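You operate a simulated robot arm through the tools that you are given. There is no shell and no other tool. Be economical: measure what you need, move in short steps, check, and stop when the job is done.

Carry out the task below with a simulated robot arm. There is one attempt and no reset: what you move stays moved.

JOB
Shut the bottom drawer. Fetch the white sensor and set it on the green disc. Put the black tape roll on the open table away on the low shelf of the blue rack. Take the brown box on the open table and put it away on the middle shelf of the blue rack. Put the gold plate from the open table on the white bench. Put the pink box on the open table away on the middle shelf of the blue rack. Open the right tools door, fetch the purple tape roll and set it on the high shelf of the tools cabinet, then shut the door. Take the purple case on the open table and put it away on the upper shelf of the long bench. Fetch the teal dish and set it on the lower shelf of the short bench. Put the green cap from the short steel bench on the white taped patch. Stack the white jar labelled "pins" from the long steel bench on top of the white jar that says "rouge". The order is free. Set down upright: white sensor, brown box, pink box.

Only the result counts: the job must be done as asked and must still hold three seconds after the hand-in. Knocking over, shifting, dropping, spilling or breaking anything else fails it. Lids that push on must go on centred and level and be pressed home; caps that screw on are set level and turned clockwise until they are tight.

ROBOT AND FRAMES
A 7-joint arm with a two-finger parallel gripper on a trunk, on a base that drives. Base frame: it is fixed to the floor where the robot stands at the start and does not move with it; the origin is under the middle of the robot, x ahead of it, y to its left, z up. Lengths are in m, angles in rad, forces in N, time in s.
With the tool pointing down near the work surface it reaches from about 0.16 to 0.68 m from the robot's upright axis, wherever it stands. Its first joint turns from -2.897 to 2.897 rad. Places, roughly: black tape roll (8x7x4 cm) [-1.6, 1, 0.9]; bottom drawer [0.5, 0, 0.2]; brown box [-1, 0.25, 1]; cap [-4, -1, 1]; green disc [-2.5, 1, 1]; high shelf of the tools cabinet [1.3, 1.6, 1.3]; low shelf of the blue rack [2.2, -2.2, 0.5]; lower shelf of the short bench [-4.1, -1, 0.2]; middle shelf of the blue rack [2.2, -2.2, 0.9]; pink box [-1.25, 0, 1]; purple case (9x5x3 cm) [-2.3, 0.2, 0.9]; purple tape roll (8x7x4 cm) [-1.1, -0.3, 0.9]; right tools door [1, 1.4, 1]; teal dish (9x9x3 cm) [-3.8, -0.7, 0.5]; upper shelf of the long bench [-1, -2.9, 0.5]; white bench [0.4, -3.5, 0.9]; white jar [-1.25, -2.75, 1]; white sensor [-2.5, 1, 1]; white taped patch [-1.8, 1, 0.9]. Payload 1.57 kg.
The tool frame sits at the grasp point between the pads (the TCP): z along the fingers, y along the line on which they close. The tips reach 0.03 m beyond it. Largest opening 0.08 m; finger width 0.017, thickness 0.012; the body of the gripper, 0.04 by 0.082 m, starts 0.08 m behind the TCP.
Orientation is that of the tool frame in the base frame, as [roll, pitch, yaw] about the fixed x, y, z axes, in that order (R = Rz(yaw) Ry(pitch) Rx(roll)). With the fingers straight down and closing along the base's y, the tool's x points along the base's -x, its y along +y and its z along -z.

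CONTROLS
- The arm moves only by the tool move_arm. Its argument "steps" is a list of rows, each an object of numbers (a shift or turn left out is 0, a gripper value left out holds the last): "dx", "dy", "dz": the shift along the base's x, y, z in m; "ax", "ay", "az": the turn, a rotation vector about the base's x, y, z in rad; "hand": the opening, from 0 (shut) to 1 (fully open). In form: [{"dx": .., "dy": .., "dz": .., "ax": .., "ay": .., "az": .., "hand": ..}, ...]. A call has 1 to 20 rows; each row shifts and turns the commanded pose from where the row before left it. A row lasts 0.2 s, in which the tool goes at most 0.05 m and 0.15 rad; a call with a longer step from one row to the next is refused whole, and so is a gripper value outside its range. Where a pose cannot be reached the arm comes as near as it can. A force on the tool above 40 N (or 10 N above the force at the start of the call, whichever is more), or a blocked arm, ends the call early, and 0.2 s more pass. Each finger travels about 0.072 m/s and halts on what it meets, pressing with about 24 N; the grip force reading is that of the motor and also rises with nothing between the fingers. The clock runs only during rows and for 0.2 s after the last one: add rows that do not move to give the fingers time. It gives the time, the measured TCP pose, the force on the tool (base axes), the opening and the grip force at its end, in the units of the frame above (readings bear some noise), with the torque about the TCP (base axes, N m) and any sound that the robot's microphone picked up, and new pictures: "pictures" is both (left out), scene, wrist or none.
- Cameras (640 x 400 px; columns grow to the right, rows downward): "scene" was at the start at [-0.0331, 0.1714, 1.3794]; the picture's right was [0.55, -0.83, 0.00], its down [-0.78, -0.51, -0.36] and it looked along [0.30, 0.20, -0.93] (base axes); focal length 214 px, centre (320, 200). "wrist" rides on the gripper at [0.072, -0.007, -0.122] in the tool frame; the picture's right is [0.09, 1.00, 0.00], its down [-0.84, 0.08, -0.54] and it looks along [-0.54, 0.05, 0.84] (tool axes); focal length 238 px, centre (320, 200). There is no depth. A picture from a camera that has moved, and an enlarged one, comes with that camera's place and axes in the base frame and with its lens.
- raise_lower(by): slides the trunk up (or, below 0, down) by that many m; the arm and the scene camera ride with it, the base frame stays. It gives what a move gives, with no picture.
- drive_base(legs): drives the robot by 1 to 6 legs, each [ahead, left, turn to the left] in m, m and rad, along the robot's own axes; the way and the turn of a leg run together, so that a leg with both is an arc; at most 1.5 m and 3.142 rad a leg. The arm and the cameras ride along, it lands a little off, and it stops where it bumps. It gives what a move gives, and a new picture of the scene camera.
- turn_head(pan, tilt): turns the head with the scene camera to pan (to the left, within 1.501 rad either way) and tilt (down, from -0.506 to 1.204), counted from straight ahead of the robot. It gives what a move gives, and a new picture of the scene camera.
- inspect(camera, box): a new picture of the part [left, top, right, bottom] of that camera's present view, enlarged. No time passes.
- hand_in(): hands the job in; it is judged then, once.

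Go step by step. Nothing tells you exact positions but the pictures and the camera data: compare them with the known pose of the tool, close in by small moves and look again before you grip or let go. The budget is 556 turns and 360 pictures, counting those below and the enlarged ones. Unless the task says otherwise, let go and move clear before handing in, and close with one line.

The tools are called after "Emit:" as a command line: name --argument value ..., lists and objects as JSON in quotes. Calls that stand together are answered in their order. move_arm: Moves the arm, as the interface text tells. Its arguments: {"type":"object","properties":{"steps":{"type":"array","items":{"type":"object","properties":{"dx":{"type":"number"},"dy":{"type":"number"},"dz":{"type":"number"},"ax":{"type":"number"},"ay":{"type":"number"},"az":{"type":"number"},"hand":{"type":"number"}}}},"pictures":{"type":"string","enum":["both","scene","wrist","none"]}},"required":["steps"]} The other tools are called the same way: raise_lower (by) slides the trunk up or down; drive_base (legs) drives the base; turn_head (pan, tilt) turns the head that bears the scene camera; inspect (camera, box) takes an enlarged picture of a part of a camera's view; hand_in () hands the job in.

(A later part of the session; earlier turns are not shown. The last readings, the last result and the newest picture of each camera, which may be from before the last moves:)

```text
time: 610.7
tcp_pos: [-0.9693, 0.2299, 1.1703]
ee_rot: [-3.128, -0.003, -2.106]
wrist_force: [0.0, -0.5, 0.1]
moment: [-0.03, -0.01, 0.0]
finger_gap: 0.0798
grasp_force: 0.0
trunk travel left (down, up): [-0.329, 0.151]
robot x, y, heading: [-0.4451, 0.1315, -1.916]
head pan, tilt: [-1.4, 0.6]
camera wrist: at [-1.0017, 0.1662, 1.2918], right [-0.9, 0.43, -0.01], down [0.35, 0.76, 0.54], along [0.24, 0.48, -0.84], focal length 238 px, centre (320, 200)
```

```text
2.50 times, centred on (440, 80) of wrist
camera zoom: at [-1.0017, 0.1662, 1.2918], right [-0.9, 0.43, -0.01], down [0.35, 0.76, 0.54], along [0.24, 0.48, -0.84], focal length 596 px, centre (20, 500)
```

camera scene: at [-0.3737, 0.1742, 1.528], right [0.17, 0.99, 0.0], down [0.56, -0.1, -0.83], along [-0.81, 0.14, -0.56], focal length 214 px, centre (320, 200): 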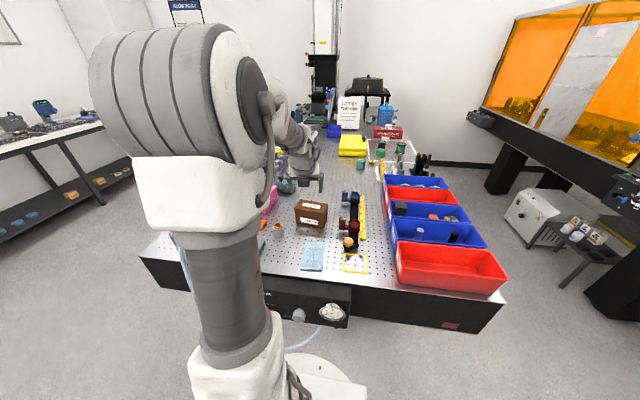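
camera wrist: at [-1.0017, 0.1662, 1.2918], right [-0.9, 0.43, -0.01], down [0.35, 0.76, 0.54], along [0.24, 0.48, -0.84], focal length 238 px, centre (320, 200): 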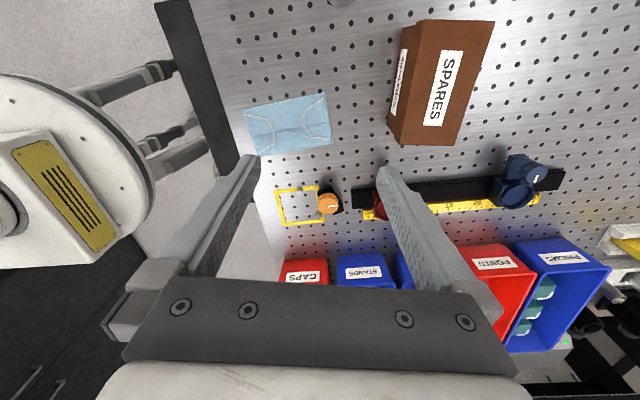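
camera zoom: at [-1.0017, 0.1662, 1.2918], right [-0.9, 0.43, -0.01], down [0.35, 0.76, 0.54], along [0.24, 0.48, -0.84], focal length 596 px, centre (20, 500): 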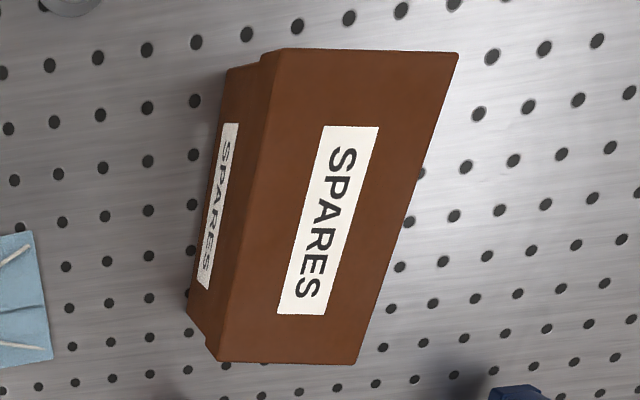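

Emit:
move_arm --steps '[{"az": 0.094, "dx": -0.035, "dy": 0.01, "dz": -0.02}, {"dx": -0.035, "dy": 0.01, "dz": -0.025}, {"dx": -0.035, "dy": 0.01, "dz": -0.025}, {"dx": -0.035, "dy": 0.01, "dz": -0.02}]' --pictures "wrist"

```text
time: 611.7
tcp_pos: [-1.1095, 0.2716, 1.0777]
ee_rot: [-3.126, -0.002, -2.016]
wrist_force: [-0.9, -0.9, 0.2]
moment: [0.03, 0.04, -0.02]
finger_gap: 0.0801
grasp_force: 0.0
trunk travel left (down, up): [-0.329, 0.151]
robot x, y, heading: [-0.4429, 0.1293, -1.909]
head pan, tilt: [-1.4, 0.6]
camera wrist: at [-1.1366, 0.2054, 1.1999], right [-0.94, 0.35, -0.02], down [0.28, 0.79, 0.54], along [0.2, 0.5, -0.84], focal length 238 px, centre (320, 200)
```

wrist: 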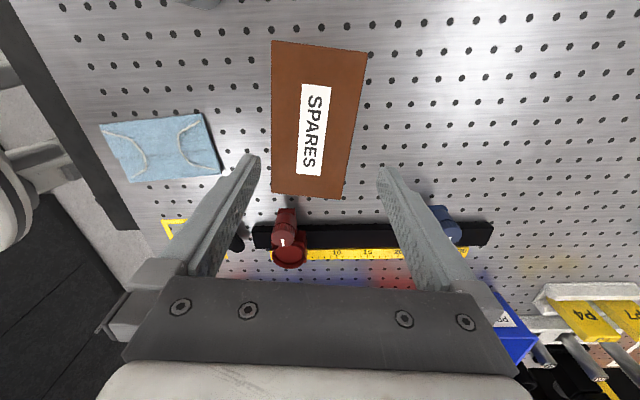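

Emit:
move_arm --steps '[{"dx": 0.0075, "dy": -0.0035, "dz": -0.03}, {"dz": -0.03}]' --pictures "wrist"

```text
time: 612.3
tcp_pos: [-1.1034, 0.2665, 1.0195]
ee_rot: [-3.127, 0.0, -2.014]
wrist_force: [0.4, -0.7, -0.3]
moment: [-0.02, 0.01, 0.01]
finger_gap: 0.0798
grasp_force: 0.0
trunk travel left (down, up): [-0.329, 0.151]
robot x, y, heading: [-0.4438, 0.1317, -1.914]
head pan, tilt: [-1.4, 0.6]
camera wrist: at [-1.1287, 0.2003, 1.1408], right [-0.94, 0.34, -0.01], down [0.28, 0.79, 0.54], along [0.2, 0.5, -0.84], focal length 238 px, centre (320, 200)
```

wrist: 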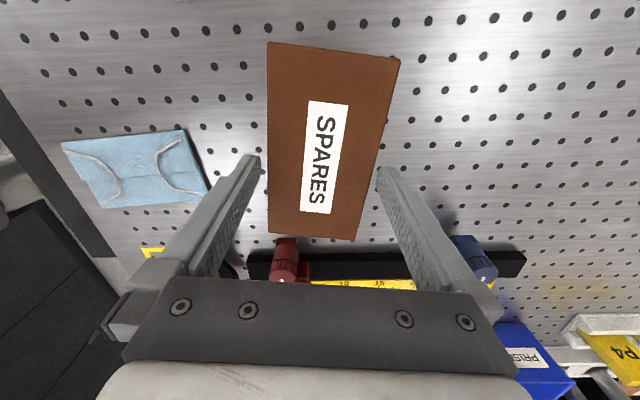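

Emit:
move_arm --steps '[{"dz": -0.015}, {"dz": -0.012}]' --pictures "wrist"

```text
time: 612.9
tcp_pos: [-1.1016, 0.2663, 0.9922]
ee_rot: [-3.125, -0.001, -2.014]
wrist_force: [-0.2, 0.5, 0.4]
moment: [-0.01, 0.0, -0.01]
finger_gap: 0.0798
grasp_force: 0.0
trunk travel left (down, up): [-0.329, 0.151]
robot x, y, heading: [-0.4444, 0.1309, -1.912]
head pan, tilt: [-1.4, 0.6]
camera wrist: at [-1.128, 0.2, 1.1136], right [-0.94, 0.34, -0.01], down [0.28, 0.79, 0.54], along [0.2, 0.5, -0.84], focal length 238 px, centre (320, 200)
```

wrist: 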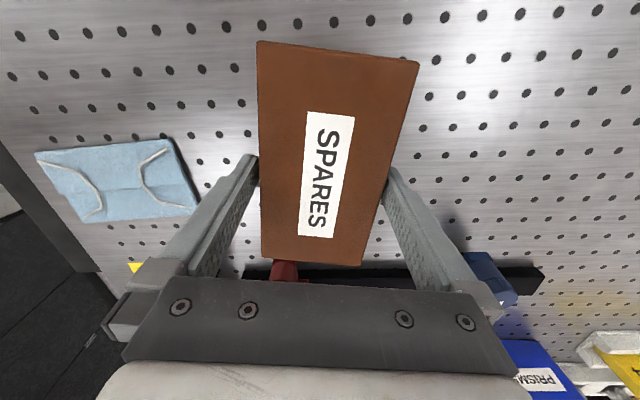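

Emit:
move_arm --steps '[{"dz": -0.015}, {"dz": -0.013}, {"hand": 0}, {"hand": 0}, {"hand": 0}]' --pictures "none"

Emit:
move_arm --steps '[{"dz": 0.02}, {"dz": 0.03}, {"dz": 0.04}, {"dz": 0.03, "dx": 0.03}]' --pictures "wrist"

```text
time: 614.1
tcp_pos: [-1.1026, 0.2658, 0.9656]
ee_rot: [-3.128, -0.002, -2.016]
wrist_force: [-0.3, 0.5, 1.1]
moment: [0.03, 0.13, -0.01]
finger_gap: 0.0718
grasp_force: 23.5
trunk travel left (down, up): [-0.329, 0.151]
robot x, y, heading: [-0.4446, 0.1316, -1.901]
head pan, tilt: [-1.4, 0.6]
```

```text
time: 615.1
tcp_pos: [-1.0721, 0.2642, 1.0861]
ee_rot: [-3.126, -0.001, -2.013]
wrist_force: [-1.0, 0.7, -2.8]
moment: [0.03, -0.02, -0.04]
finger_gap: 0.0719
grasp_force: 24.2
trunk travel left (down, up): [-0.329, 0.151]
robot x, y, heading: [-0.4452, 0.1309, -1.91]
head pan, tilt: [-1.4, 0.6]
camera wrist: at [-1.0972, 0.1979, 1.2076], right [-0.94, 0.34, -0.01], down [0.28, 0.79, 0.54], along [0.2, 0.5, -0.84], focal length 238 px, centre (320, 200)
```

wrist: 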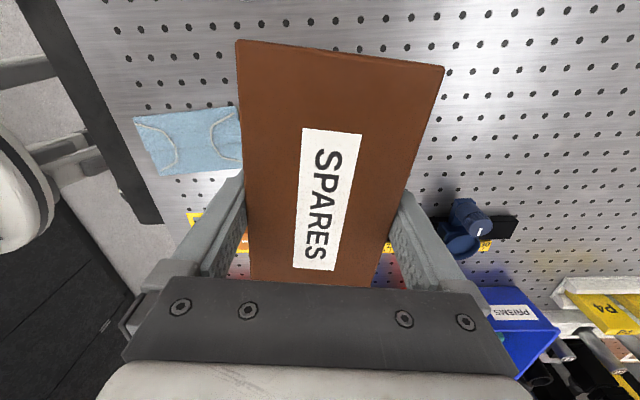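

Brown box held. Retract and carry it to the rack.

Emit:
move_arm --steps '[{"dz": 0.03, "dx": 0.03}, {"dz": 0.03, "dx": 0.035}, {"dx": 0.045, "dy": -0.01}, {"dx": 0.045, "dy": -0.01}]' --pictures "none"

Emit:
drive_base --legs '[[0, 0.25, 0], [1.27, 0, 0], [0, 0, 1.56], [0, 0, 1.58], [0, -1.4, 0], [0, -0.5, 0]]'

```text
time: 616.1
tcp_pos: [-0.9162, 0.2467, 1.1456]
ee_rot: [-3.129, -0.002, -2.014]
wrist_force: [0.6, 0.7, -3.4]
moment: [0.04, -0.03, 0.01]
finger_gap: 0.0723
grasp_force: 23.9
trunk travel left (down, up): [-0.329, 0.151]
robot x, y, heading: [-0.4461, 0.1322, -1.906]
head pan, tilt: [-1.4, 0.6]
```

```text
time: 651.0
tcp_pos: [1.5958, -1.9785, 1.1452]
ee_rot: [-3.126, -0.003, 1.089]
wrist_force: [-0.6, -0.1, -2.4]
moment: [0.04, 0.02, -0.03]
finger_gap: 0.0718
grasp_force: 24.0
trunk travel left (down, up): [-0.329, 0.151]
robot x, y, heading: [1.1275, -1.8438, 1.198]
head pan, tilt: [-1.4, 0.6]
camera scene: at [1.0566, -1.8837, 1.528], right [-0.2, -0.98, 0.0], down [-0.55, 0.12, -0.82], along [0.81, -0.17, -0.57], focal length 214 px, centre (320, 200)
```

scene: 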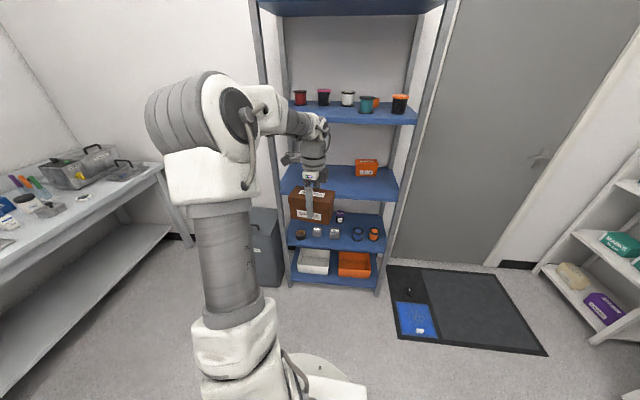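

Emit:
raise_lower --by -0.25

Emit:
move_arm --steps '[{"dz": 0.04}, {"dz": 0.04}, {"dz": 0.03}]' --pictures "none"

Emit:
drive_base --legs '[[0.12, -0.28, 0]]'

Emit:
move_arm --steps '[{"dz": 0}]' --pictures "wrist"

```text
time: 653.6
tcp_pos: [1.5961, -1.9776, 0.895]
ee_rot: [-3.125, -0.001, 1.09]
wrist_force: [0.2, 0.5, -3.5]
moment: [-0.01, 0.05, -0.02]
finger_gap: 0.0717
grasp_force: 23.8
trunk travel left (down, up): [-0.079, 0.401]
robot x, y, heading: [1.1316, -1.8441, 1.194]
head pan, tilt: [-1.4, 0.6]
```

```text
time: 654.4
tcp_pos: [1.5964, -1.9789, 1.0051]
ee_rot: [-3.126, -0.003, 1.087]
wrist_force: [-0.3, -0.4, -3.2]
moment: [0.0, 0.04, 0.04]
finger_gap: 0.0718
grasp_force: 24.2
trunk travel left (down, up): [-0.079, 0.401]
robot x, y, heading: [1.1285, -1.8424, 1.185]
head pan, tilt: [-1.4, 0.6]
```

```text
time: 657.1
tcp_pos: [1.9016, -1.9696, 1.0055]
ee_rot: [-3.128, -0.001, 1.093]
wrist_force: [-0.8, 0.5, -2.6]
moment: [0.0, -0.02, -0.02]
finger_gap: 0.0715
grasp_force: 23.9
trunk travel left (down, up): [-0.079, 0.401]
robot x, y, heading: [1.4317, -1.8348, 1.194]
head pan, tilt: [-1.4, 0.6]
camera scene: at [1.3611, -1.8767, 1.278], right [-0.2, -0.98, 0.0], down [-0.55, 0.11, -0.82], along [0.81, -0.17, -0.57], focal length 214 px, centre (320, 200)
```

scene: 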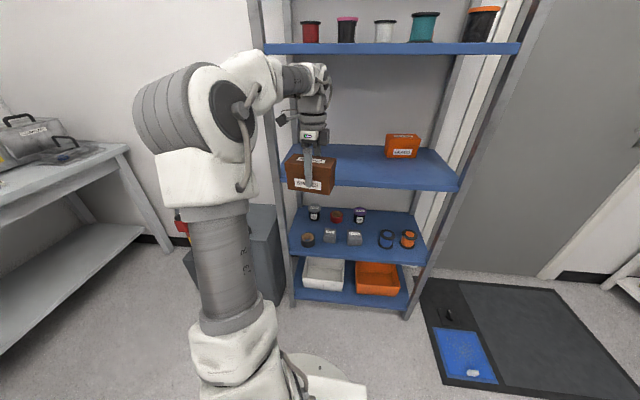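

```text
time: 657.5
tcp_pos: [1.9006, -1.969, 1.0039]
ee_rot: [-3.125, -0.003, 1.092]
wrist_force: [-0.3, 0.5, -2.0]
moment: [-0.02, 0.02, -0.02]
finger_gap: 0.0717
grasp_force: 24.3
trunk travel left (down, up): [-0.079, 0.401]
robot x, y, heading: [1.4351, -1.8355, 1.196]
head pan, tilt: [-1.4, 0.6]
camera wrist: at [1.9303, -1.9036, 1.1261], right [0.93, -0.38, -0.02], down [-0.31, -0.78, 0.54], along [-0.22, -0.5, -0.84], focal length 238 px, centre (320, 200)
```

wrist: 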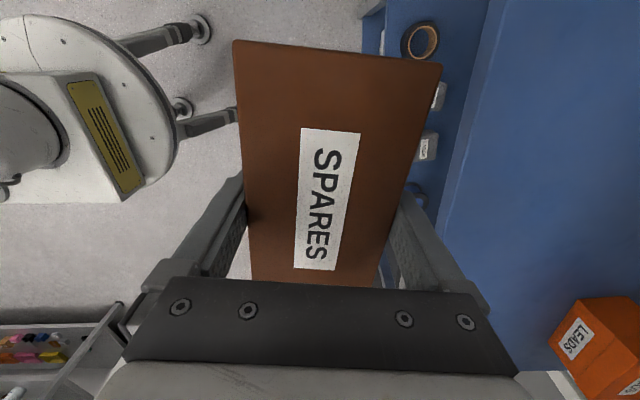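

Emit:
move_arm --steps '[{"az": 0.12, "dz": -0.015}, {"az": 0.12, "dz": -0.014}]' --pictures "none"

Emit:
drive_base --legs '[[0, -0.06, 0]]'

Emit:
move_arm --steps '[{"dx": 0.005, "dy": -0.04}]' --pictures "both"

```text
time: 658.1
tcp_pos: [1.8997, -1.9691, 0.9751]
ee_rot: [-3.125, -0.002, 1.335]
wrist_force: [0.5, 0.7, -1.9]
moment: [0.0, 0.01, -0.01]
finger_gap: 0.0717
grasp_force: 24.2
trunk travel left (down, up): [-0.079, 0.401]
robot x, y, heading: [1.4289, -1.8384, 1.196]
head pan, tilt: [-1.4, 0.6]
```

```text
time: 659.2
tcp_pos: [1.9547, -1.9911, 0.9758]
ee_rot: [-3.128, -0.002, 1.332]
wrist_force: [-0.1, 0.4, -3.4]
moment: [-0.01, -0.02, 0.0]
finger_gap: 0.0716
grasp_force: 24.1
trunk travel left (down, up): [-0.079, 0.401]
robot x, y, heading: [1.488, -1.8618, 1.197]
head pan, tilt: [-1.4, 0.6]
camera scene: at [1.4161, -1.8984, 1.278], right [-0.2, -0.98, 0.0], down [-0.55, 0.11, -0.83], along [0.81, -0.17, -0.56], focal length 214 px, centre (320, 200)
```

scene: 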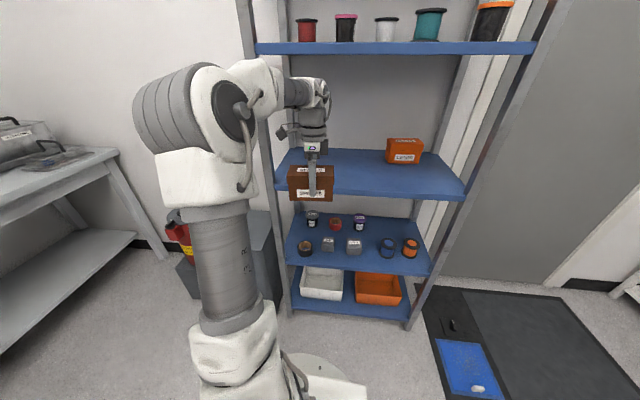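

```text
time: 659.6
tcp_pos: [1.9609, -2.0309, 0.9763]
ee_rot: [-3.13, 0.0, 1.334]
wrist_force: [-0.4, -0.4, -2.7]
moment: [-0.05, 0.0, 0.01]
finger_gap: 0.0717
grasp_force: 24.5
trunk travel left (down, up): [-0.079, 0.401]
robot x, y, heading: [1.4876, -1.858, 1.198]
head pan, tilt: [-1.4, 0.6]
camera scene: at [1.4161, -1.8981, 1.278], right [-0.2, -0.98, 0.0], down [-0.55, 0.11, -0.83], along [0.81, -0.17, -0.56], focal length 214 px, centre (320, 200)
camera wrist: at [1.9727, -1.9599, 1.0973], right [0.99, -0.14, -0.01], down [-0.11, -0.83, 0.54], along [-0.09, -0.53, -0.84], focal length 238 px, centre (320, 200)
```

scene: 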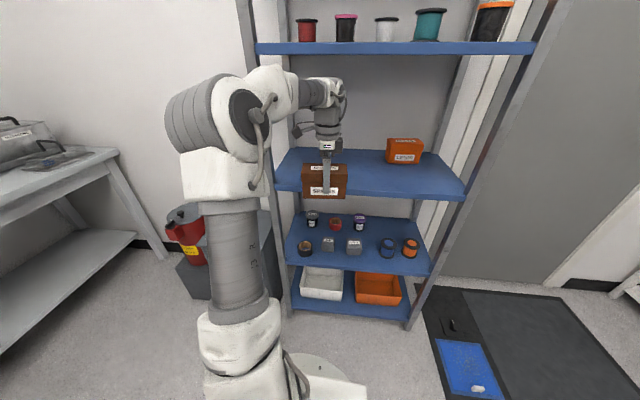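
wrist: 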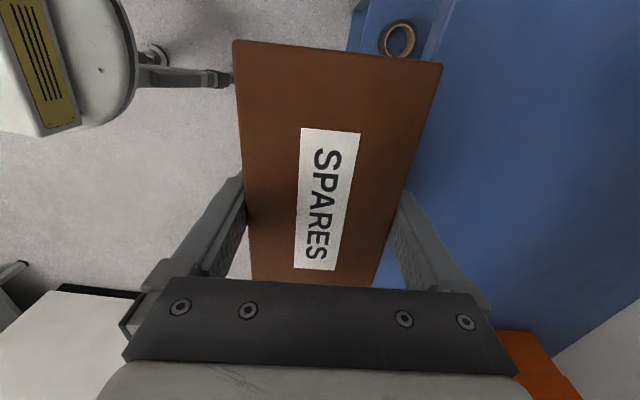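

Emit:
move_arm --steps '[{"dx": 0.0415, "dy": -0.01}, {"dx": 0.0415, "dy": -0.01}, {"dx": 0.0415, "dy": -0.01}]' --pictures "both"

```text
time: 660.4
tcp_pos: [2.0848, -2.0611, 0.9778]
ee_rot: [-3.127, -0.002, 1.33]
wrist_force: [-0.5, 1.9, -0.8]
moment: [-0.17, -0.06, 0.02]
finger_gap: 0.0719
grasp_force: 23.5
trunk travel left (down, up): [-0.079, 0.401]
robot x, y, heading: [1.4883, -1.8576, 1.196]
head pan, tilt: [-1.4, 0.6]
camera scene: at [1.4151, -1.8973, 1.278], right [-0.2, -0.98, 0.0], down [-0.55, 0.11, -0.83], along [0.81, -0.17, -0.56], focal length 214 px, centre (320, 200)
camera wrist: at [2.0972, -1.9894, 1.0984], right [0.99, -0.15, -0.01], down [-0.12, -0.83, 0.54], along [-0.09, -0.53, -0.84], focal length 238 px, centre (320, 200)
```

scene: 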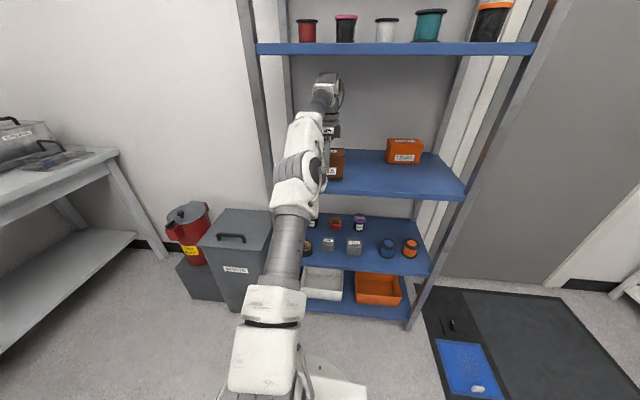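
wrist: 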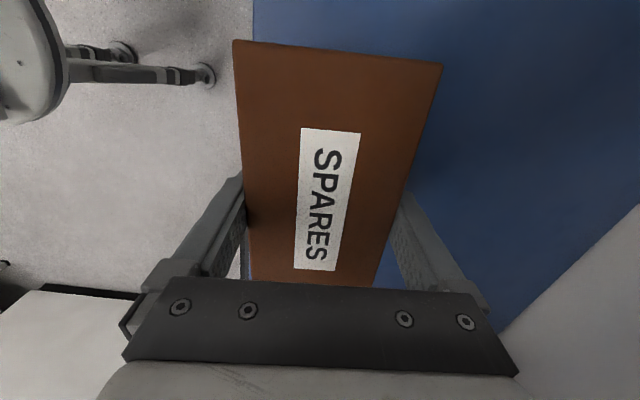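

Emit:
move_arm --steps '[{"dz": -0.004}, {"dz": -0.004}, {"dz": -0.003}, {"dz": -0.003}, {"dz": -0.003}, {"dz": -0.003}]' --pictures "none"

```text
time: 661.8
tcp_pos: [2.0867, -2.0601, 0.9552]
ee_rot: [-3.127, 0.002, 1.331]
wrist_force: [0.2, 0.8, -3.4]
moment: [0.0, -0.04, -0.02]
finger_gap: 0.0716
grasp_force: 23.8
trunk travel left (down, up): [-0.079, 0.401]
robot x, y, heading: [1.4894, -1.8586, 1.2]
head pan, tilt: [-1.4, 0.6]
```

Emit:
move_arm --steps '[{"dz": -0.003}, {"dz": -0.003}, {"dz": -0.003}, {"dz": -0.003}, {"dz": -0.003}, {"dz": -0.003}]' --pictures "none"

```text
time: 663.0
tcp_pos: [2.0848, -2.0607, 0.9477]
ee_rot: [-3.141, 0.001, 1.333]
wrist_force: [-3.7, 1.1, 11.2]
moment: [0.54, 0.58, 0.14]
finger_gap: 0.0717
grasp_force: 24.1
trunk travel left (down, up): [-0.079, 0.401]
robot x, y, heading: [1.4896, -1.8606, 1.196]
head pan, tilt: [-1.4, 0.6]
stopped in row 6: the force on the tool passed its limit at 45 N (the readings are from after the stop); the commanded pose is now the measured one
```

Emit:
move_arm --steps '[{"hand": 1, "dz": 0.001}, {"hand": 1}, {"hand": 1}, {"dz": 0.02}, {"dz": 0.02}, {"dz": 0.015}]' --pictures "both"

```text
time: 664.4
tcp_pos: [2.0786, -2.0575, 0.9977]
ee_rot: [-3.135, 0.001, 1.332]
wrist_force: [0.2, 0.0, -0.3]
moment: [0.01, 0.01, -0.02]
finger_gap: 0.08
grasp_force: 0.0
out of reach, approached as far as the arm can: row 6
trunk travel left (down, up): [-0.079, 0.401]
robot x, y, heading: [1.4934, -1.8573, 1.194]
head pan, tilt: [-1.4, 0.6]
camera scene: at [1.4163, -1.8985, 1.2779], right [-0.2, -0.98, 0.0], down [-0.55, 0.11, -0.82], along [0.81, -0.17, -0.57], focal length 214 px, centre (320, 200)
camera wrist: at [2.0902, -1.9858, 1.1187], right [0.99, -0.15, -0.01], down [-0.12, -0.83, 0.54], along [-0.08, -0.54, -0.84], focal length 238 px, centre (320, 200)
```

scene: 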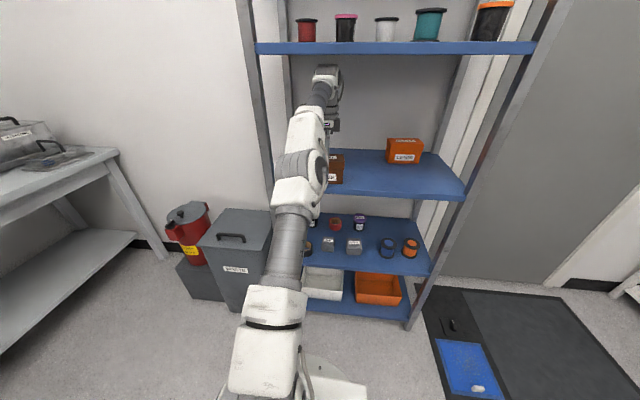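
wrist: 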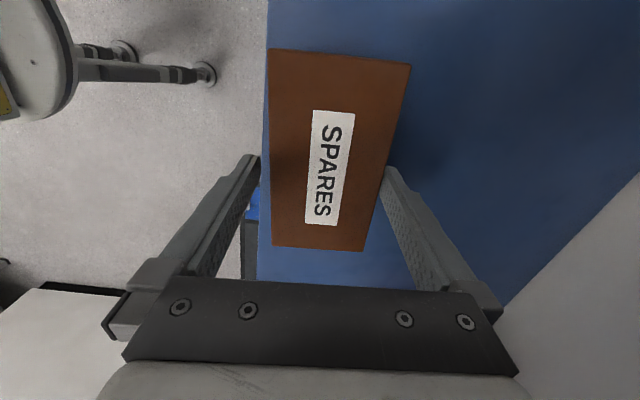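

Emit:
raise_lower --by 0.012

Emit:
inspect --camera "wrist" --box '[160, 0, 480, 280]'

```text
time: 665.0
tcp_pos: [2.0792, -2.057, 1.0092]
ee_rot: [-3.135, 0.0, 1.334]
wrist_force: [-0.4, 0.1, -0.2]
moment: [0.03, -0.03, -0.01]
finger_gap: 0.08
grasp_force: 0.0
trunk travel left (down, up): [-0.091, 0.389]
robot x, y, heading: [1.4873, -1.8524, 1.195]
head pan, tilt: [-1.4, 0.6]
```

```text
1.43 times, centred on (320, 140) of wrist
camera zoom: at [2.09, -1.9854, 1.1311], right [0.99, -0.14, -0.01], down [-0.12, -0.83, 0.54], along [-0.08, -0.54, -0.84], focal length 340 px, centre (320, 286)
```

zoom: 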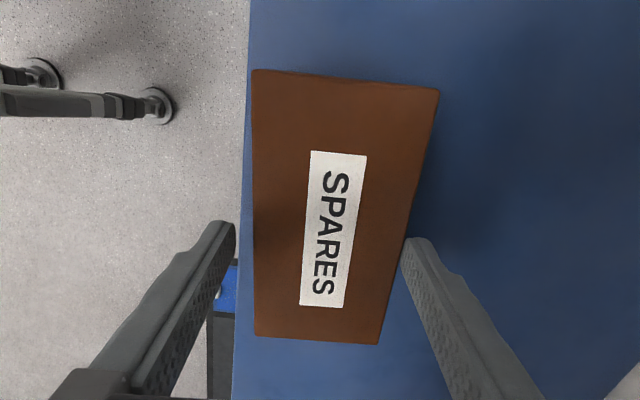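

I slide the open fingers out along the box's length, then withdraw.

Emit:
move_arm --steps '[{"dx": -0.006, "dy": -0.022}, {"dx": -0.006, "dy": -0.022}, {"dx": -0.006, "dy": -0.022}, {"dx": -0.006, "dy": -0.025}]' --pictures "wrist"

```text
time: 666.0
tcp_pos: [2.0448, -2.1356, 1.0067]
ee_rot: [-3.138, 0.0, 1.334]
wrist_force: [0.4, 0.0, -0.3]
moment: [-0.02, -0.03, 0.0]
finger_gap: 0.0801
grasp_force: 0.1
out of reach, approached as far as the arm can: row 2, 3, 4
trunk travel left (down, up): [-0.091, 0.389]
robot x, y, heading: [1.4897, -1.8575, 1.196]
head pan, tilt: [-1.4, 0.6]
camera wrist: at [2.0578, -2.0643, 1.1273], right [0.99, -0.14, -0.01], down [-0.12, -0.83, 0.54], along [-0.08, -0.54, -0.84], focal length 238 px, centre (320, 200)
```

wrist: 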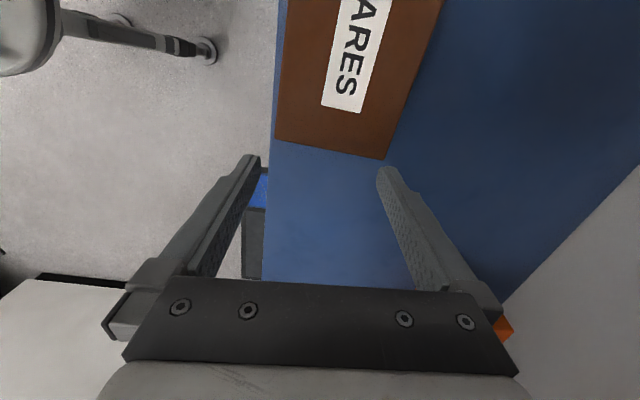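

Emit:
move_arm --steps '[{"dx": 0.0, "dy": -0.02}, {"dx": -0.03, "dy": -0.005}, {"dx": -0.045, "dy": 0.005}, {"dx": -0.045, "dy": 0.01}, {"dx": -0.045, "dy": 0.01}]' --pictures "both"

```text
time: 667.0
tcp_pos: [2.0277, -2.1728, 1.0162]
ee_rot: [3.065, 0.105, 1.399]
wrist_force: [-0.1, -0.3, 0.4]
moment: [0.01, -0.01, 0.01]
finger_gap: 0.0802
grasp_force: 0.0
out of reach, approached as far as the arm can: row 1, 2
trunk travel left (down, up): [-0.091, 0.389]
robot x, y, heading: [1.4893, -1.8603, 1.193]
head pan, tilt: [-1.4, 0.6]
stopped in row 4: the force on the tool passed its limit at 48 N (the readings are from after the stop); the commanded pose is now the measured one
camera scene: at [1.4177, -1.9002, 1.2891], right [-0.21, -0.98, 0.0], down [-0.55, 0.12, -0.82], along [0.81, -0.17, -0.57], focal length 214 px, centre (320, 200)
camera wrist: at [2.0257, -2.087, 1.1292], right [1.0, -0.07, 0.07], down [-0.1, -0.77, 0.63], along [0.01, -0.63, -0.77], focal length 238 px, centre (320, 200)
```

scene: 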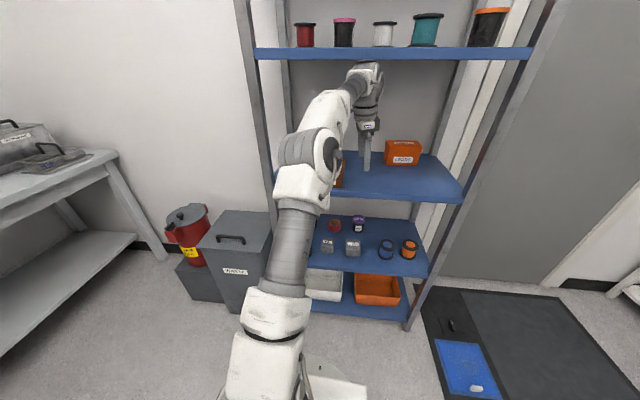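
wrist: 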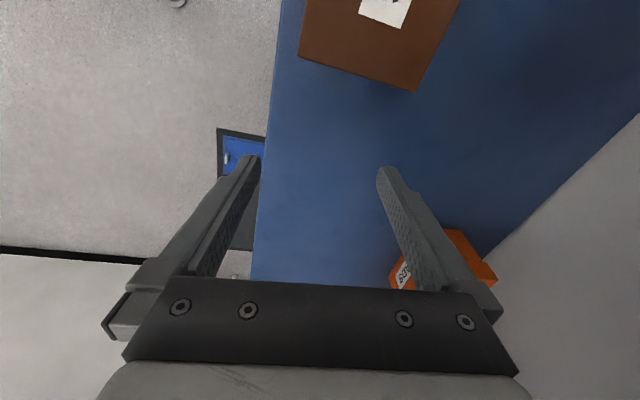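

Emit:
drive_base --legs '[[0, 0.3, 0]]'

Emit:
inspect --camera "scene" --box '[220, 0, 520, 280]'

```text
time: 669.8
tcp_pos: [1.7476, -2.0611, 1.0295]
ee_rot: [3.045, 0.113, 1.4]
wrist_force: [-1.1, 0.5, -0.2]
moment: [-0.01, -0.01, -0.01]
finger_gap: 0.0801
grasp_force: 0.0
trunk travel left (down, up): [-0.091, 0.389]
robot x, y, heading: [1.2072, -1.7484, 1.195]
head pan, tilt: [-1.4, 0.6]
camera scene: at [1.1381, -1.7892, 1.29], right [-0.2, -0.98, 0.0], down [-0.55, 0.12, -0.83], along [0.81, -0.17, -0.56], focal length 214 px, centre (320, 200)
```

scene: 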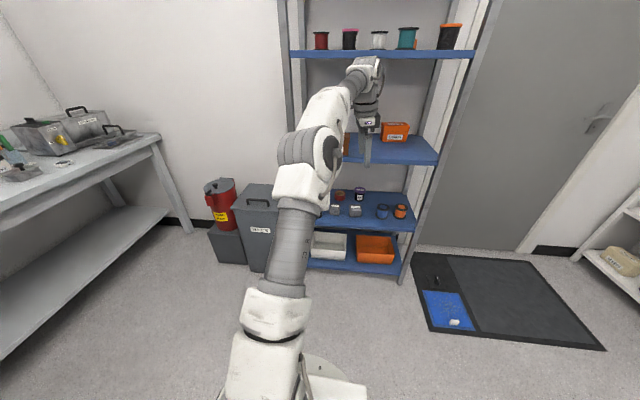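

```text
1.43 times, centred on (370, 140) of scene
camera zoom: at [1.1381, -1.7892, 1.29], right [-0.2, -0.98, 0.0], down [-0.55, 0.12, -0.83], along [0.81, -0.17, -0.56], focal length 306 px, centre (249, 286)
```

zoom: 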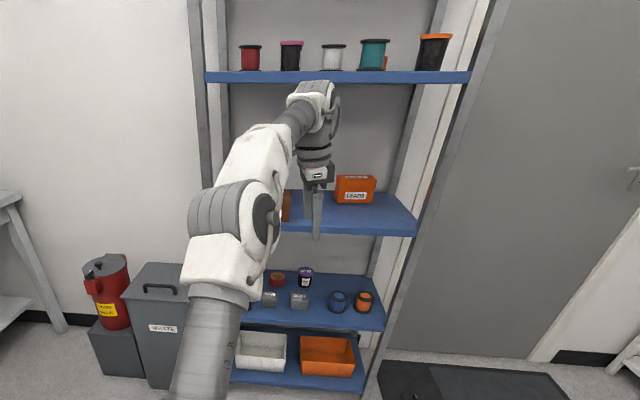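

Emit:
raise_lower --by 0.26

Emit:
move_arm --steps '[{"ax": 0.127, "ay": 0.0755}, {"dx": -0.04, "dy": 0.02}, {"dx": -0.04, "dy": 0.02}, {"dx": -0.03, "dy": 0.02}]' --pictures "none"

Emit:
drive_base --legs '[[0, 1.4, 0], [0, 0.45, 0], [0, 0, -1.55], [0, 0, -1.56], [-1.0, 0, 0], [0, -0.2, 0]]'

```text
time: 672.5
tcp_pos: [1.7473, -2.0617, 1.2908]
ee_rot: [3.044, 0.113, 1.402]
wrist_force: [-0.5, 0.7, 0.5]
moment: [0.0, -0.01, 0.01]
finger_gap: 0.08
grasp_force: 0.0
trunk travel left (down, up): [-0.351, 0.129]
robot x, y, heading: [1.2056, -1.7476, 1.193]
head pan, tilt: [-1.4, 0.6]
```

```text
time: 673.5
tcp_pos: [1.637, -2.0019, 1.2893]
ee_rot: [3.138, 0.003, 1.407]
wrist_force: [-0.3, 0.0, -0.1]
moment: [0.06, 0.02, 0.0]
finger_gap: 0.08
grasp_force: 0.1
trunk travel left (down, up): [-0.351, 0.129]
robot x, y, heading: [1.2134, -1.7505, 1.19]
head pan, tilt: [-1.4, 0.6]
```

```text
time: 706.0
tcp_pos: [-0.8149, 0.1746, 1.2896]
ee_rot: [3.14, 0.003, -1.693]
wrist_force: [0.3, 0.1, -0.3]
moment: [0.01, 0.03, 0.01]
finger_gap: 0.08
grasp_force: 0.1
trunk travel left (down, up): [-0.351, 0.129]
robot x, y, heading: [-0.38, -0.0605, -1.907]
head pan, tilt: [-1.4, 0.6]
camera scene: at [-0.3066, -0.015, 1.55], right [0.16, 0.99, 0.0], down [0.56, -0.09, -0.83], along [-0.81, 0.14, -0.56], focal length 214 px, centre (320, 200)
```

scene: 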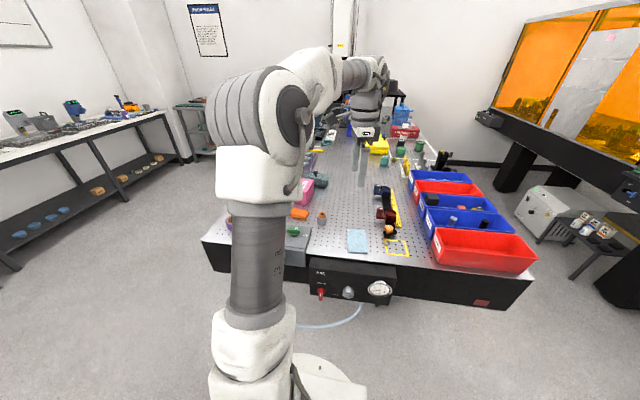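

Emit:
drive_base --legs '[[0.13, -0.08, 0]]'

Emit:
move_arm --steps '[{"az": -0.14}, {"az": -0.14}, {"az": -0.14}, {"az": -0.14}, {"az": -0.14}, {"az": -0.14, "dx": -0.03}, {"az": -0.14, "dx": -0.03}, {"az": -0.14, "dx": -0.03, "dz": -0.02}, {"az": -0.14, "dx": -0.03, "dz": -0.02}, {"az": -0.14, "dx": -0.03, "dz": -0.02}, {"az": -0.14}]' --pictures "wrist"

```text
time: 707.5
tcp_pos: [-0.9336, 0.0804, 1.2898]
ee_rot: [3.139, 0.001, -1.695]
wrist_force: [-0.6, -0.3, -0.1]
moment: [0.0, 0.0, 0.0]
finger_gap: 0.0801
grasp_force: 0.0
trunk travel left (down, up): [-0.351, 0.129]
robot x, y, heading: [-0.4936, -0.1558, -1.905]
head pan, tilt: [-1.4, 0.6]
camera scene: at [-0.4236, -0.1101, 1.55], right [0.16, 0.99, 0.0], down [0.56, -0.09, -0.83], along [-0.81, 0.14, -0.57], focal length 214 px, centre (320, 200)
```

scene: 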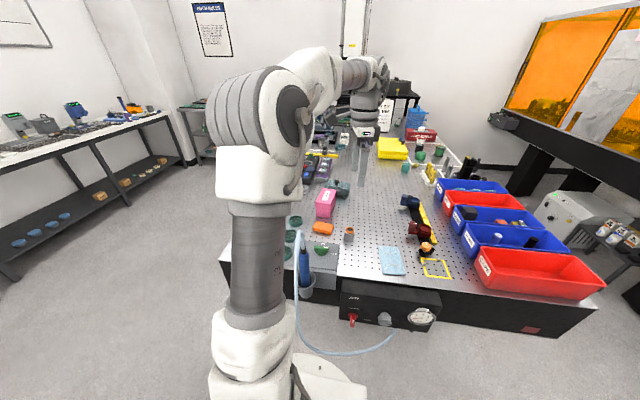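

```text
time: 709.9
tcp_pos: [-1.0837, 0.0808, 1.2293]
ee_rot: [3.139, 0.002, 3.047]
wrist_force: [0.4, 0.4, -0.5]
moment: [-0.02, 0.01, -0.01]
finger_gap: 0.0801
grasp_force: 0.1
trunk travel left (down, up): [-0.351, 0.129]
robot x, y, heading: [-0.4969, -0.154, -1.912]
head pan, tilt: [-1.4, 0.6]
camera wrist: at [-1.1553, 0.0805, 1.3509], right [0.0, 1.0, 0.0], down [0.84, 0.0, 0.54], along [0.54, 0.0, -0.84], focal length 238 px, centre (320, 200)
```

wrist: 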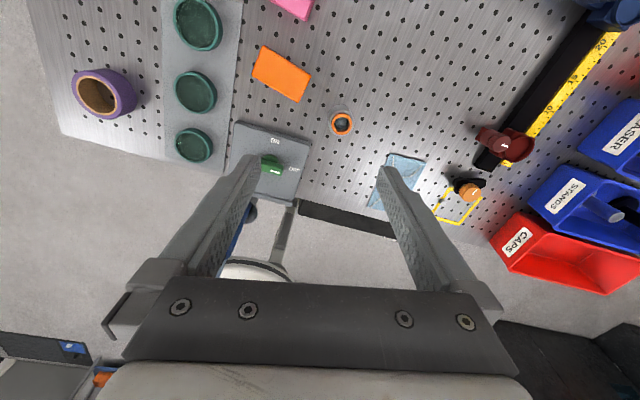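

Emit:
move_arm --steps '[{"ax": 0.013, "ay": 0.139}, {"ax": 0.013, "ay": 0.139}, {"ax": 0.013, "ay": 0.139}, {"ax": 0.013, "ay": 0.139}, {"dx": -0.04, "dz": -0.02}]' --pictures "wrist"

```text
time: 711.1
tcp_pos: [-1.1219, 0.0818, 1.2101]
ee_rot: [3.14, -0.558, 3.05]
wrist_force: [0.2, -0.3, 0.1]
moment: [-0.03, 0.0, 0.0]
finger_gap: 0.0799
grasp_force: 0.0
trunk travel left (down, up): [-0.351, 0.129]
robot x, y, heading: [-0.4978, -0.1544, -1.91]
head pan, tilt: [-1.4, 0.6]
camera wrist: at [-1.1192, 0.0738, 1.3499], right [0.02, 1.0, 0.05], down [1.0, -0.02, 0.02], along [0.02, 0.05, -1.0], focal length 238 px, centre (320, 200)
```

wrist: 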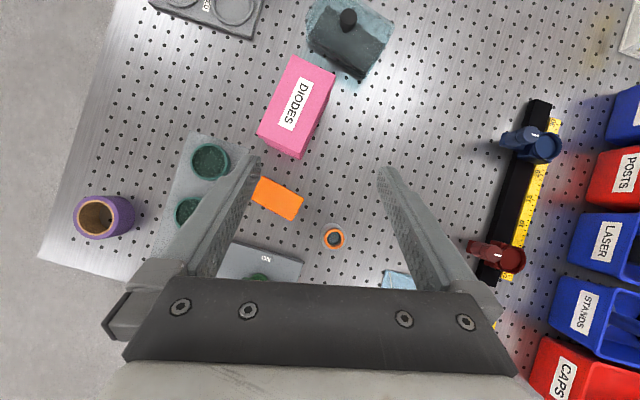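

The pink DIODES box lies with its long side pointing at the robot: I can grip it with the tilted hand. Approach.

Emit:
drive_base --legs '[[0.03, -0.04, 0]]'

Emit:
move_arm --steps '[{"az": -0.11, "dz": -0.03}, {"az": -0.11, "dz": -0.03}, {"az": -0.107, "dz": -0.03}, {"dx": -0.035, "dy": 0.0, "dz": -0.03}, {"dx": -0.035, "dy": 0.0, "dz": -0.02}, {"dx": -0.02}]' --pictures "wrist"

```text
time: 712.1
tcp_pos: [-1.1691, 0.0664, 1.2083]
ee_rot: [3.14, -0.556, 3.048]
wrist_force: [-0.9, 0.2, 0.5]
moment: [0.0, 0.01, 0.03]
finger_gap: 0.0799
grasp_force: 0.0
trunk travel left (down, up): [-0.351, 0.129]
robot x, y, heading: [-0.547, -0.1667, -1.911]
head pan, tilt: [-1.4, 0.6]
camera scene: at [-0.4713, -0.1247, 1.55], right [0.16, 0.99, 0.0], down [0.56, -0.09, -0.82], along [-0.81, 0.14, -0.57], focal length 214 px, centre (320, 200)
```

scene: 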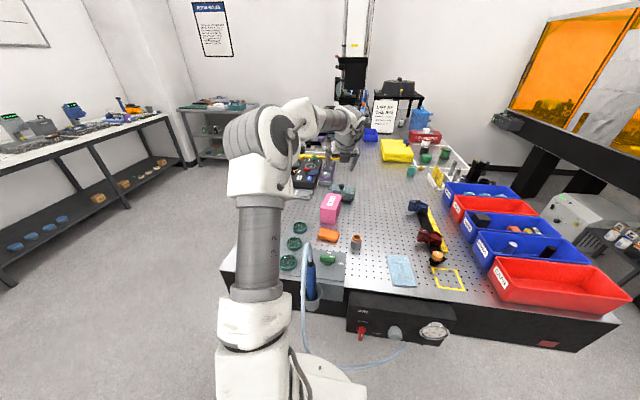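

```text
time: 713.5
tcp_pos: [-1.2608, 0.0658, 1.0679]
ee_rot: [3.14, -0.558, 2.72]
wrist_force: [-0.2, 0.0, -0.4]
moment: [0.01, 0.03, -0.03]
finger_gap: 0.0799
grasp_force: 0.0
trunk travel left (down, up): [-0.351, 0.129]
robot x, y, heading: [-0.5427, -0.1711, -1.909]
head pan, tilt: [-1.4, 0.6]
camera wrist: at [-1.2602, 0.0586, 1.2095], right [0.34, 0.94, 0.05], down [0.94, -0.34, 0.02], along [0.03, 0.04, -1.0], focal length 238 px, centre (320, 200)
```

wrist: 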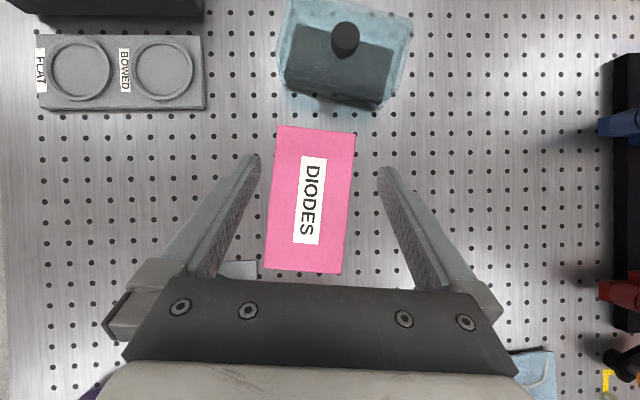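

Emit:
move_arm --steps '[{"az": -0.09, "dx": 0.003, "dy": -0.007, "dz": -0.03}, {"dz": -0.03}]' --pictures "wrist"

```text
time: 714.1
tcp_pos: [-1.2578, 0.0594, 1.0084]
ee_rot: [3.14, -0.558, 2.633]
wrist_force: [-0.3, 0.0, 0.1]
moment: [-0.01, 0.0, 0.0]
finger_gap: 0.0802
grasp_force: 0.0
trunk travel left (down, up): [-0.351, 0.129]
robot x, y, heading: [-0.5452, -0.17, -1.903]
head pan, tilt: [-1.4, 0.6]
camera wrist: at [-1.2573, 0.0521, 1.1488], right [0.42, 0.91, 0.05], down [0.91, -0.42, 0.02], along [0.04, 0.04, -1.0], focal length 238 px, centre (320, 200)
```

wrist: 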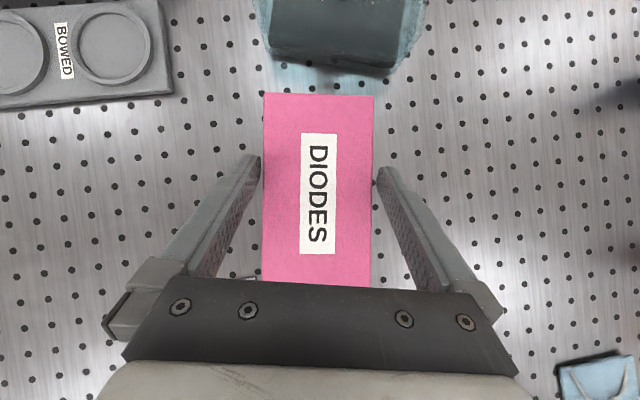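

Emit:
move_arm --steps '[{"dz": -0.02}, {"dz": -0.015}, {"dz": -0.013}]' --pictures "wrist"

```text
time: 714.9
tcp_pos: [-1.258, 0.058, 0.96]
ee_rot: [3.14, -0.557, 2.631]
wrist_force: [0.9, 0.3, 0.6]
moment: [-0.05, -0.02, -0.03]
finger_gap: 0.0799
grasp_force: 0.1
trunk travel left (down, up): [-0.351, 0.129]
robot x, y, heading: [-0.5431, -0.1679, -1.907]
head pan, tilt: [-1.4, 0.6]
camera wrist: at [-1.2577, 0.0521, 1.1016], right [0.42, 0.91, 0.05], down [0.91, -0.42, 0.02], along [0.04, 0.04, -1.0], focal length 238 px, centre (320, 200)
```

wrist: 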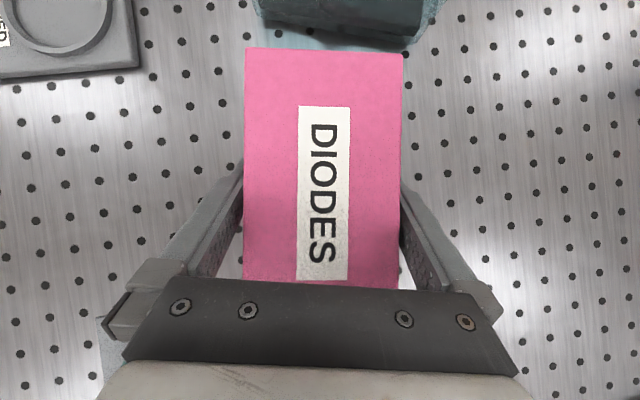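

Emit:
move_arm --steps '[{"hand": 0}, {"hand": 0}, {"hand": 0}, {"dz": 0.02}, {"dz": 0.03}, {"dz": 0.04}, {"dz": 0.03, "dx": 0.03, "dy": -0.01}]' --pictures "wrist"

```text
time: 716.5
tcp_pos: [-1.2284, 0.0497, 1.0813]
ee_rot: [3.14, -0.557, 2.632]
wrist_force: [-0.6, 0.4, -0.6]
moment: [-0.02, 0.04, -0.02]
finger_gap: 0.0723
grasp_force: 24.1
trunk travel left (down, up): [-0.351, 0.129]
robot x, y, heading: [-0.5455, -0.1656, -1.909]
head pan, tilt: [-1.4, 0.6]
camera wrist: at [-1.2282, 0.0422, 1.2227], right [0.42, 0.91, 0.05], down [0.91, -0.42, 0.02], along [0.04, 0.04, -1.0], focal length 238 px, centre (320, 200)
```

wrist: 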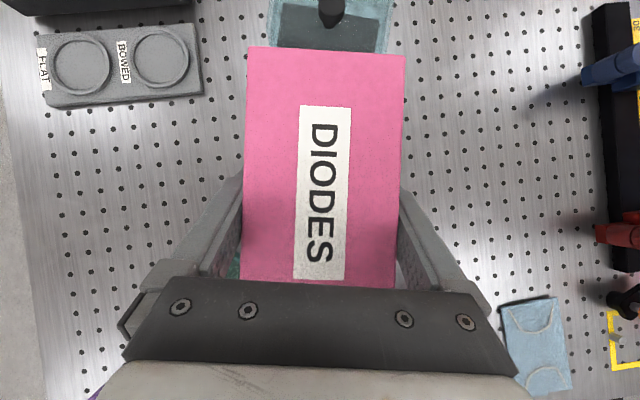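

Emit:
move_arm --steps '[{"dz": 0.03, "dx": 0.03, "dy": -0.01}, {"dz": 0.03, "dx": 0.03, "dy": -0.01}, {"dz": 0.02, "dx": 0.04, "dy": -0.015}, {"dx": 0.045, "dy": -0.015}, {"dx": 0.045, "dy": -0.015}]' --pictures "none"

Emit:
drive_base --legs '[[0, 0.27, 0], [0.97, 0, 0], [0, 0, 1.56], [0, 0, 1.58], [0, -1.4, 0], [0, -0.5, 0]]'

```text
time: 717.7
tcp_pos: [-1.0383, -0.0165, 1.1615]
ee_rot: [3.141, -0.558, 2.633]
wrist_force: [0.3, -0.4, -1.7]
moment: [-0.01, -0.01, -0.02]
finger_gap: 0.0723
grasp_force: 23.7
trunk travel left (down, up): [-0.351, 0.129]
robot x, y, heading: [-0.5454, -0.1708, -1.906]
head pan, tilt: [-1.4, 0.6]
```

```text
time: 750.9
tcp_pos: [1.6665, -1.9851, 1.1611]
ee_rot: [3.14, -0.555, -0.522]
wrist_force: [-0.6, -0.5, -2.6]
moment: [0.0, 0.0, 0.01]
finger_gap: 0.0718
grasp_force: 24.1
trunk travel left (down, up): [-0.351, 0.129]
robot x, y, heading: [1.1713, -1.8286, 1.223]
head pan, tilt: [-1.4, 0.6]
camera scene: at [1.1018, -1.8691, 1.55], right [-0.18, -0.98, 0.0], down [-0.56, 0.1, -0.83], along [0.81, -0.15, -0.57], focal length 214 px, centre (320, 200)
```

scene: 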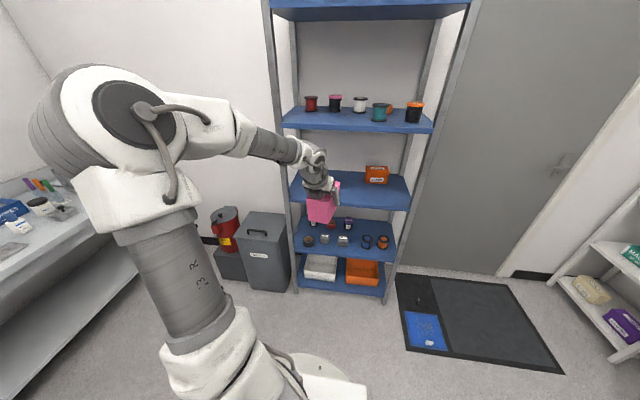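

Emit:
drive_base --legs '[[-0.16, -0.22, 0]]'

Emit:
raise_lower --by -0.15

Emit:
move_arm --steps '[{"az": 0.1}, {"az": 0.1}, {"az": 0.09}]' --pictures "both"

```text
time: 753.2
tcp_pos: [1.8198, -2.2124, 1.1615]
ee_rot: [3.139, -0.558, -0.524]
wrist_force: [-0.4, 0.1, -0.5]
moment: [0.04, -0.01, 0.06]
finger_gap: 0.0716
grasp_force: 23.8
trunk travel left (down, up): [-0.351, 0.129]
robot x, y, heading: [1.3251, -2.0541, 1.221]
head pan, tilt: [-1.4, 0.6]
camera scene: at [1.254, -2.0941, 1.55], right [-0.18, -0.98, 0.0], down [-0.56, 0.1, -0.82], along [0.81, -0.15, -0.57], focal length 214 px, centre (320, 200)
```

scene: 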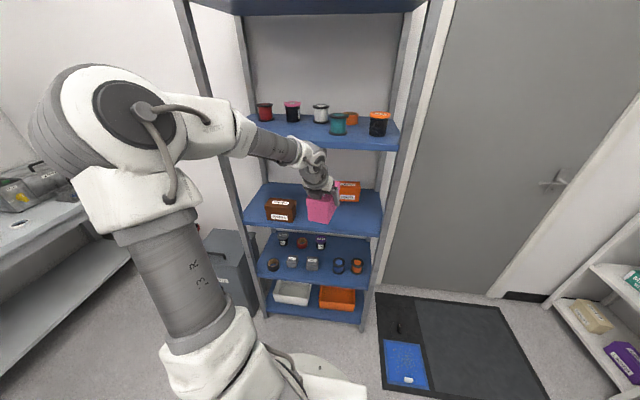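

```text
time: 754.9
tcp_pos: [1.8185, -2.2121, 1.011]
ee_rot: [3.138, -0.559, -0.524]
wrist_force: [0.8, 0.5, -2.1]
moment: [0.03, -0.01, -0.06]
finger_gap: 0.0717
grasp_force: 24.7
trunk travel left (down, up): [-0.201, 0.279]
robot x, y, heading: [1.3269, -2.0521, 1.218]
head pan, tilt: [-1.4, 0.6]
```

```text
time: 755.7
tcp_pos: [1.8189, -2.2115, 1.0105]
ee_rot: [-3.141, -0.557, -0.233]
wrist_force: [-0.1, 0.8, -2.5]
moment: [0.02, 0.01, 0.01]
finger_gap: 0.0718
grasp_force: 23.9
trunk travel left (down, up): [-0.201, 0.279]
robot x, y, heading: [1.3236, -2.0543, 1.223]
head pan, tilt: [-1.4, 0.6]
camera scene: at [1.254, -2.094, 1.4], right [-0.18, -0.98, 0.0], down [-0.56, 0.1, -0.83], along [0.81, -0.15, -0.56], focal length 214 px, centre (320, 200)
camera wrist: at [1.8176, -2.2037, 1.1522], right [-0.15, -0.99, 0.05], down [-0.99, 0.16, 0.02], along [-0.03, -0.05, -1.0], focal length 238 px, centre (320, 200)
```

scene: 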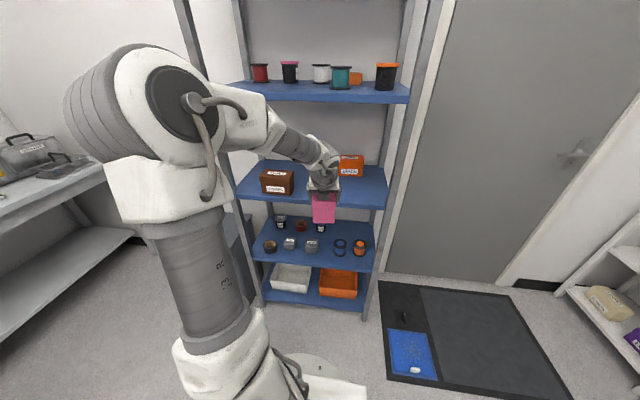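
wrist: 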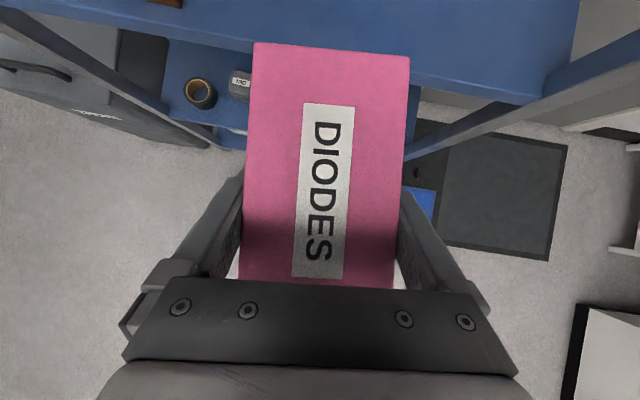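

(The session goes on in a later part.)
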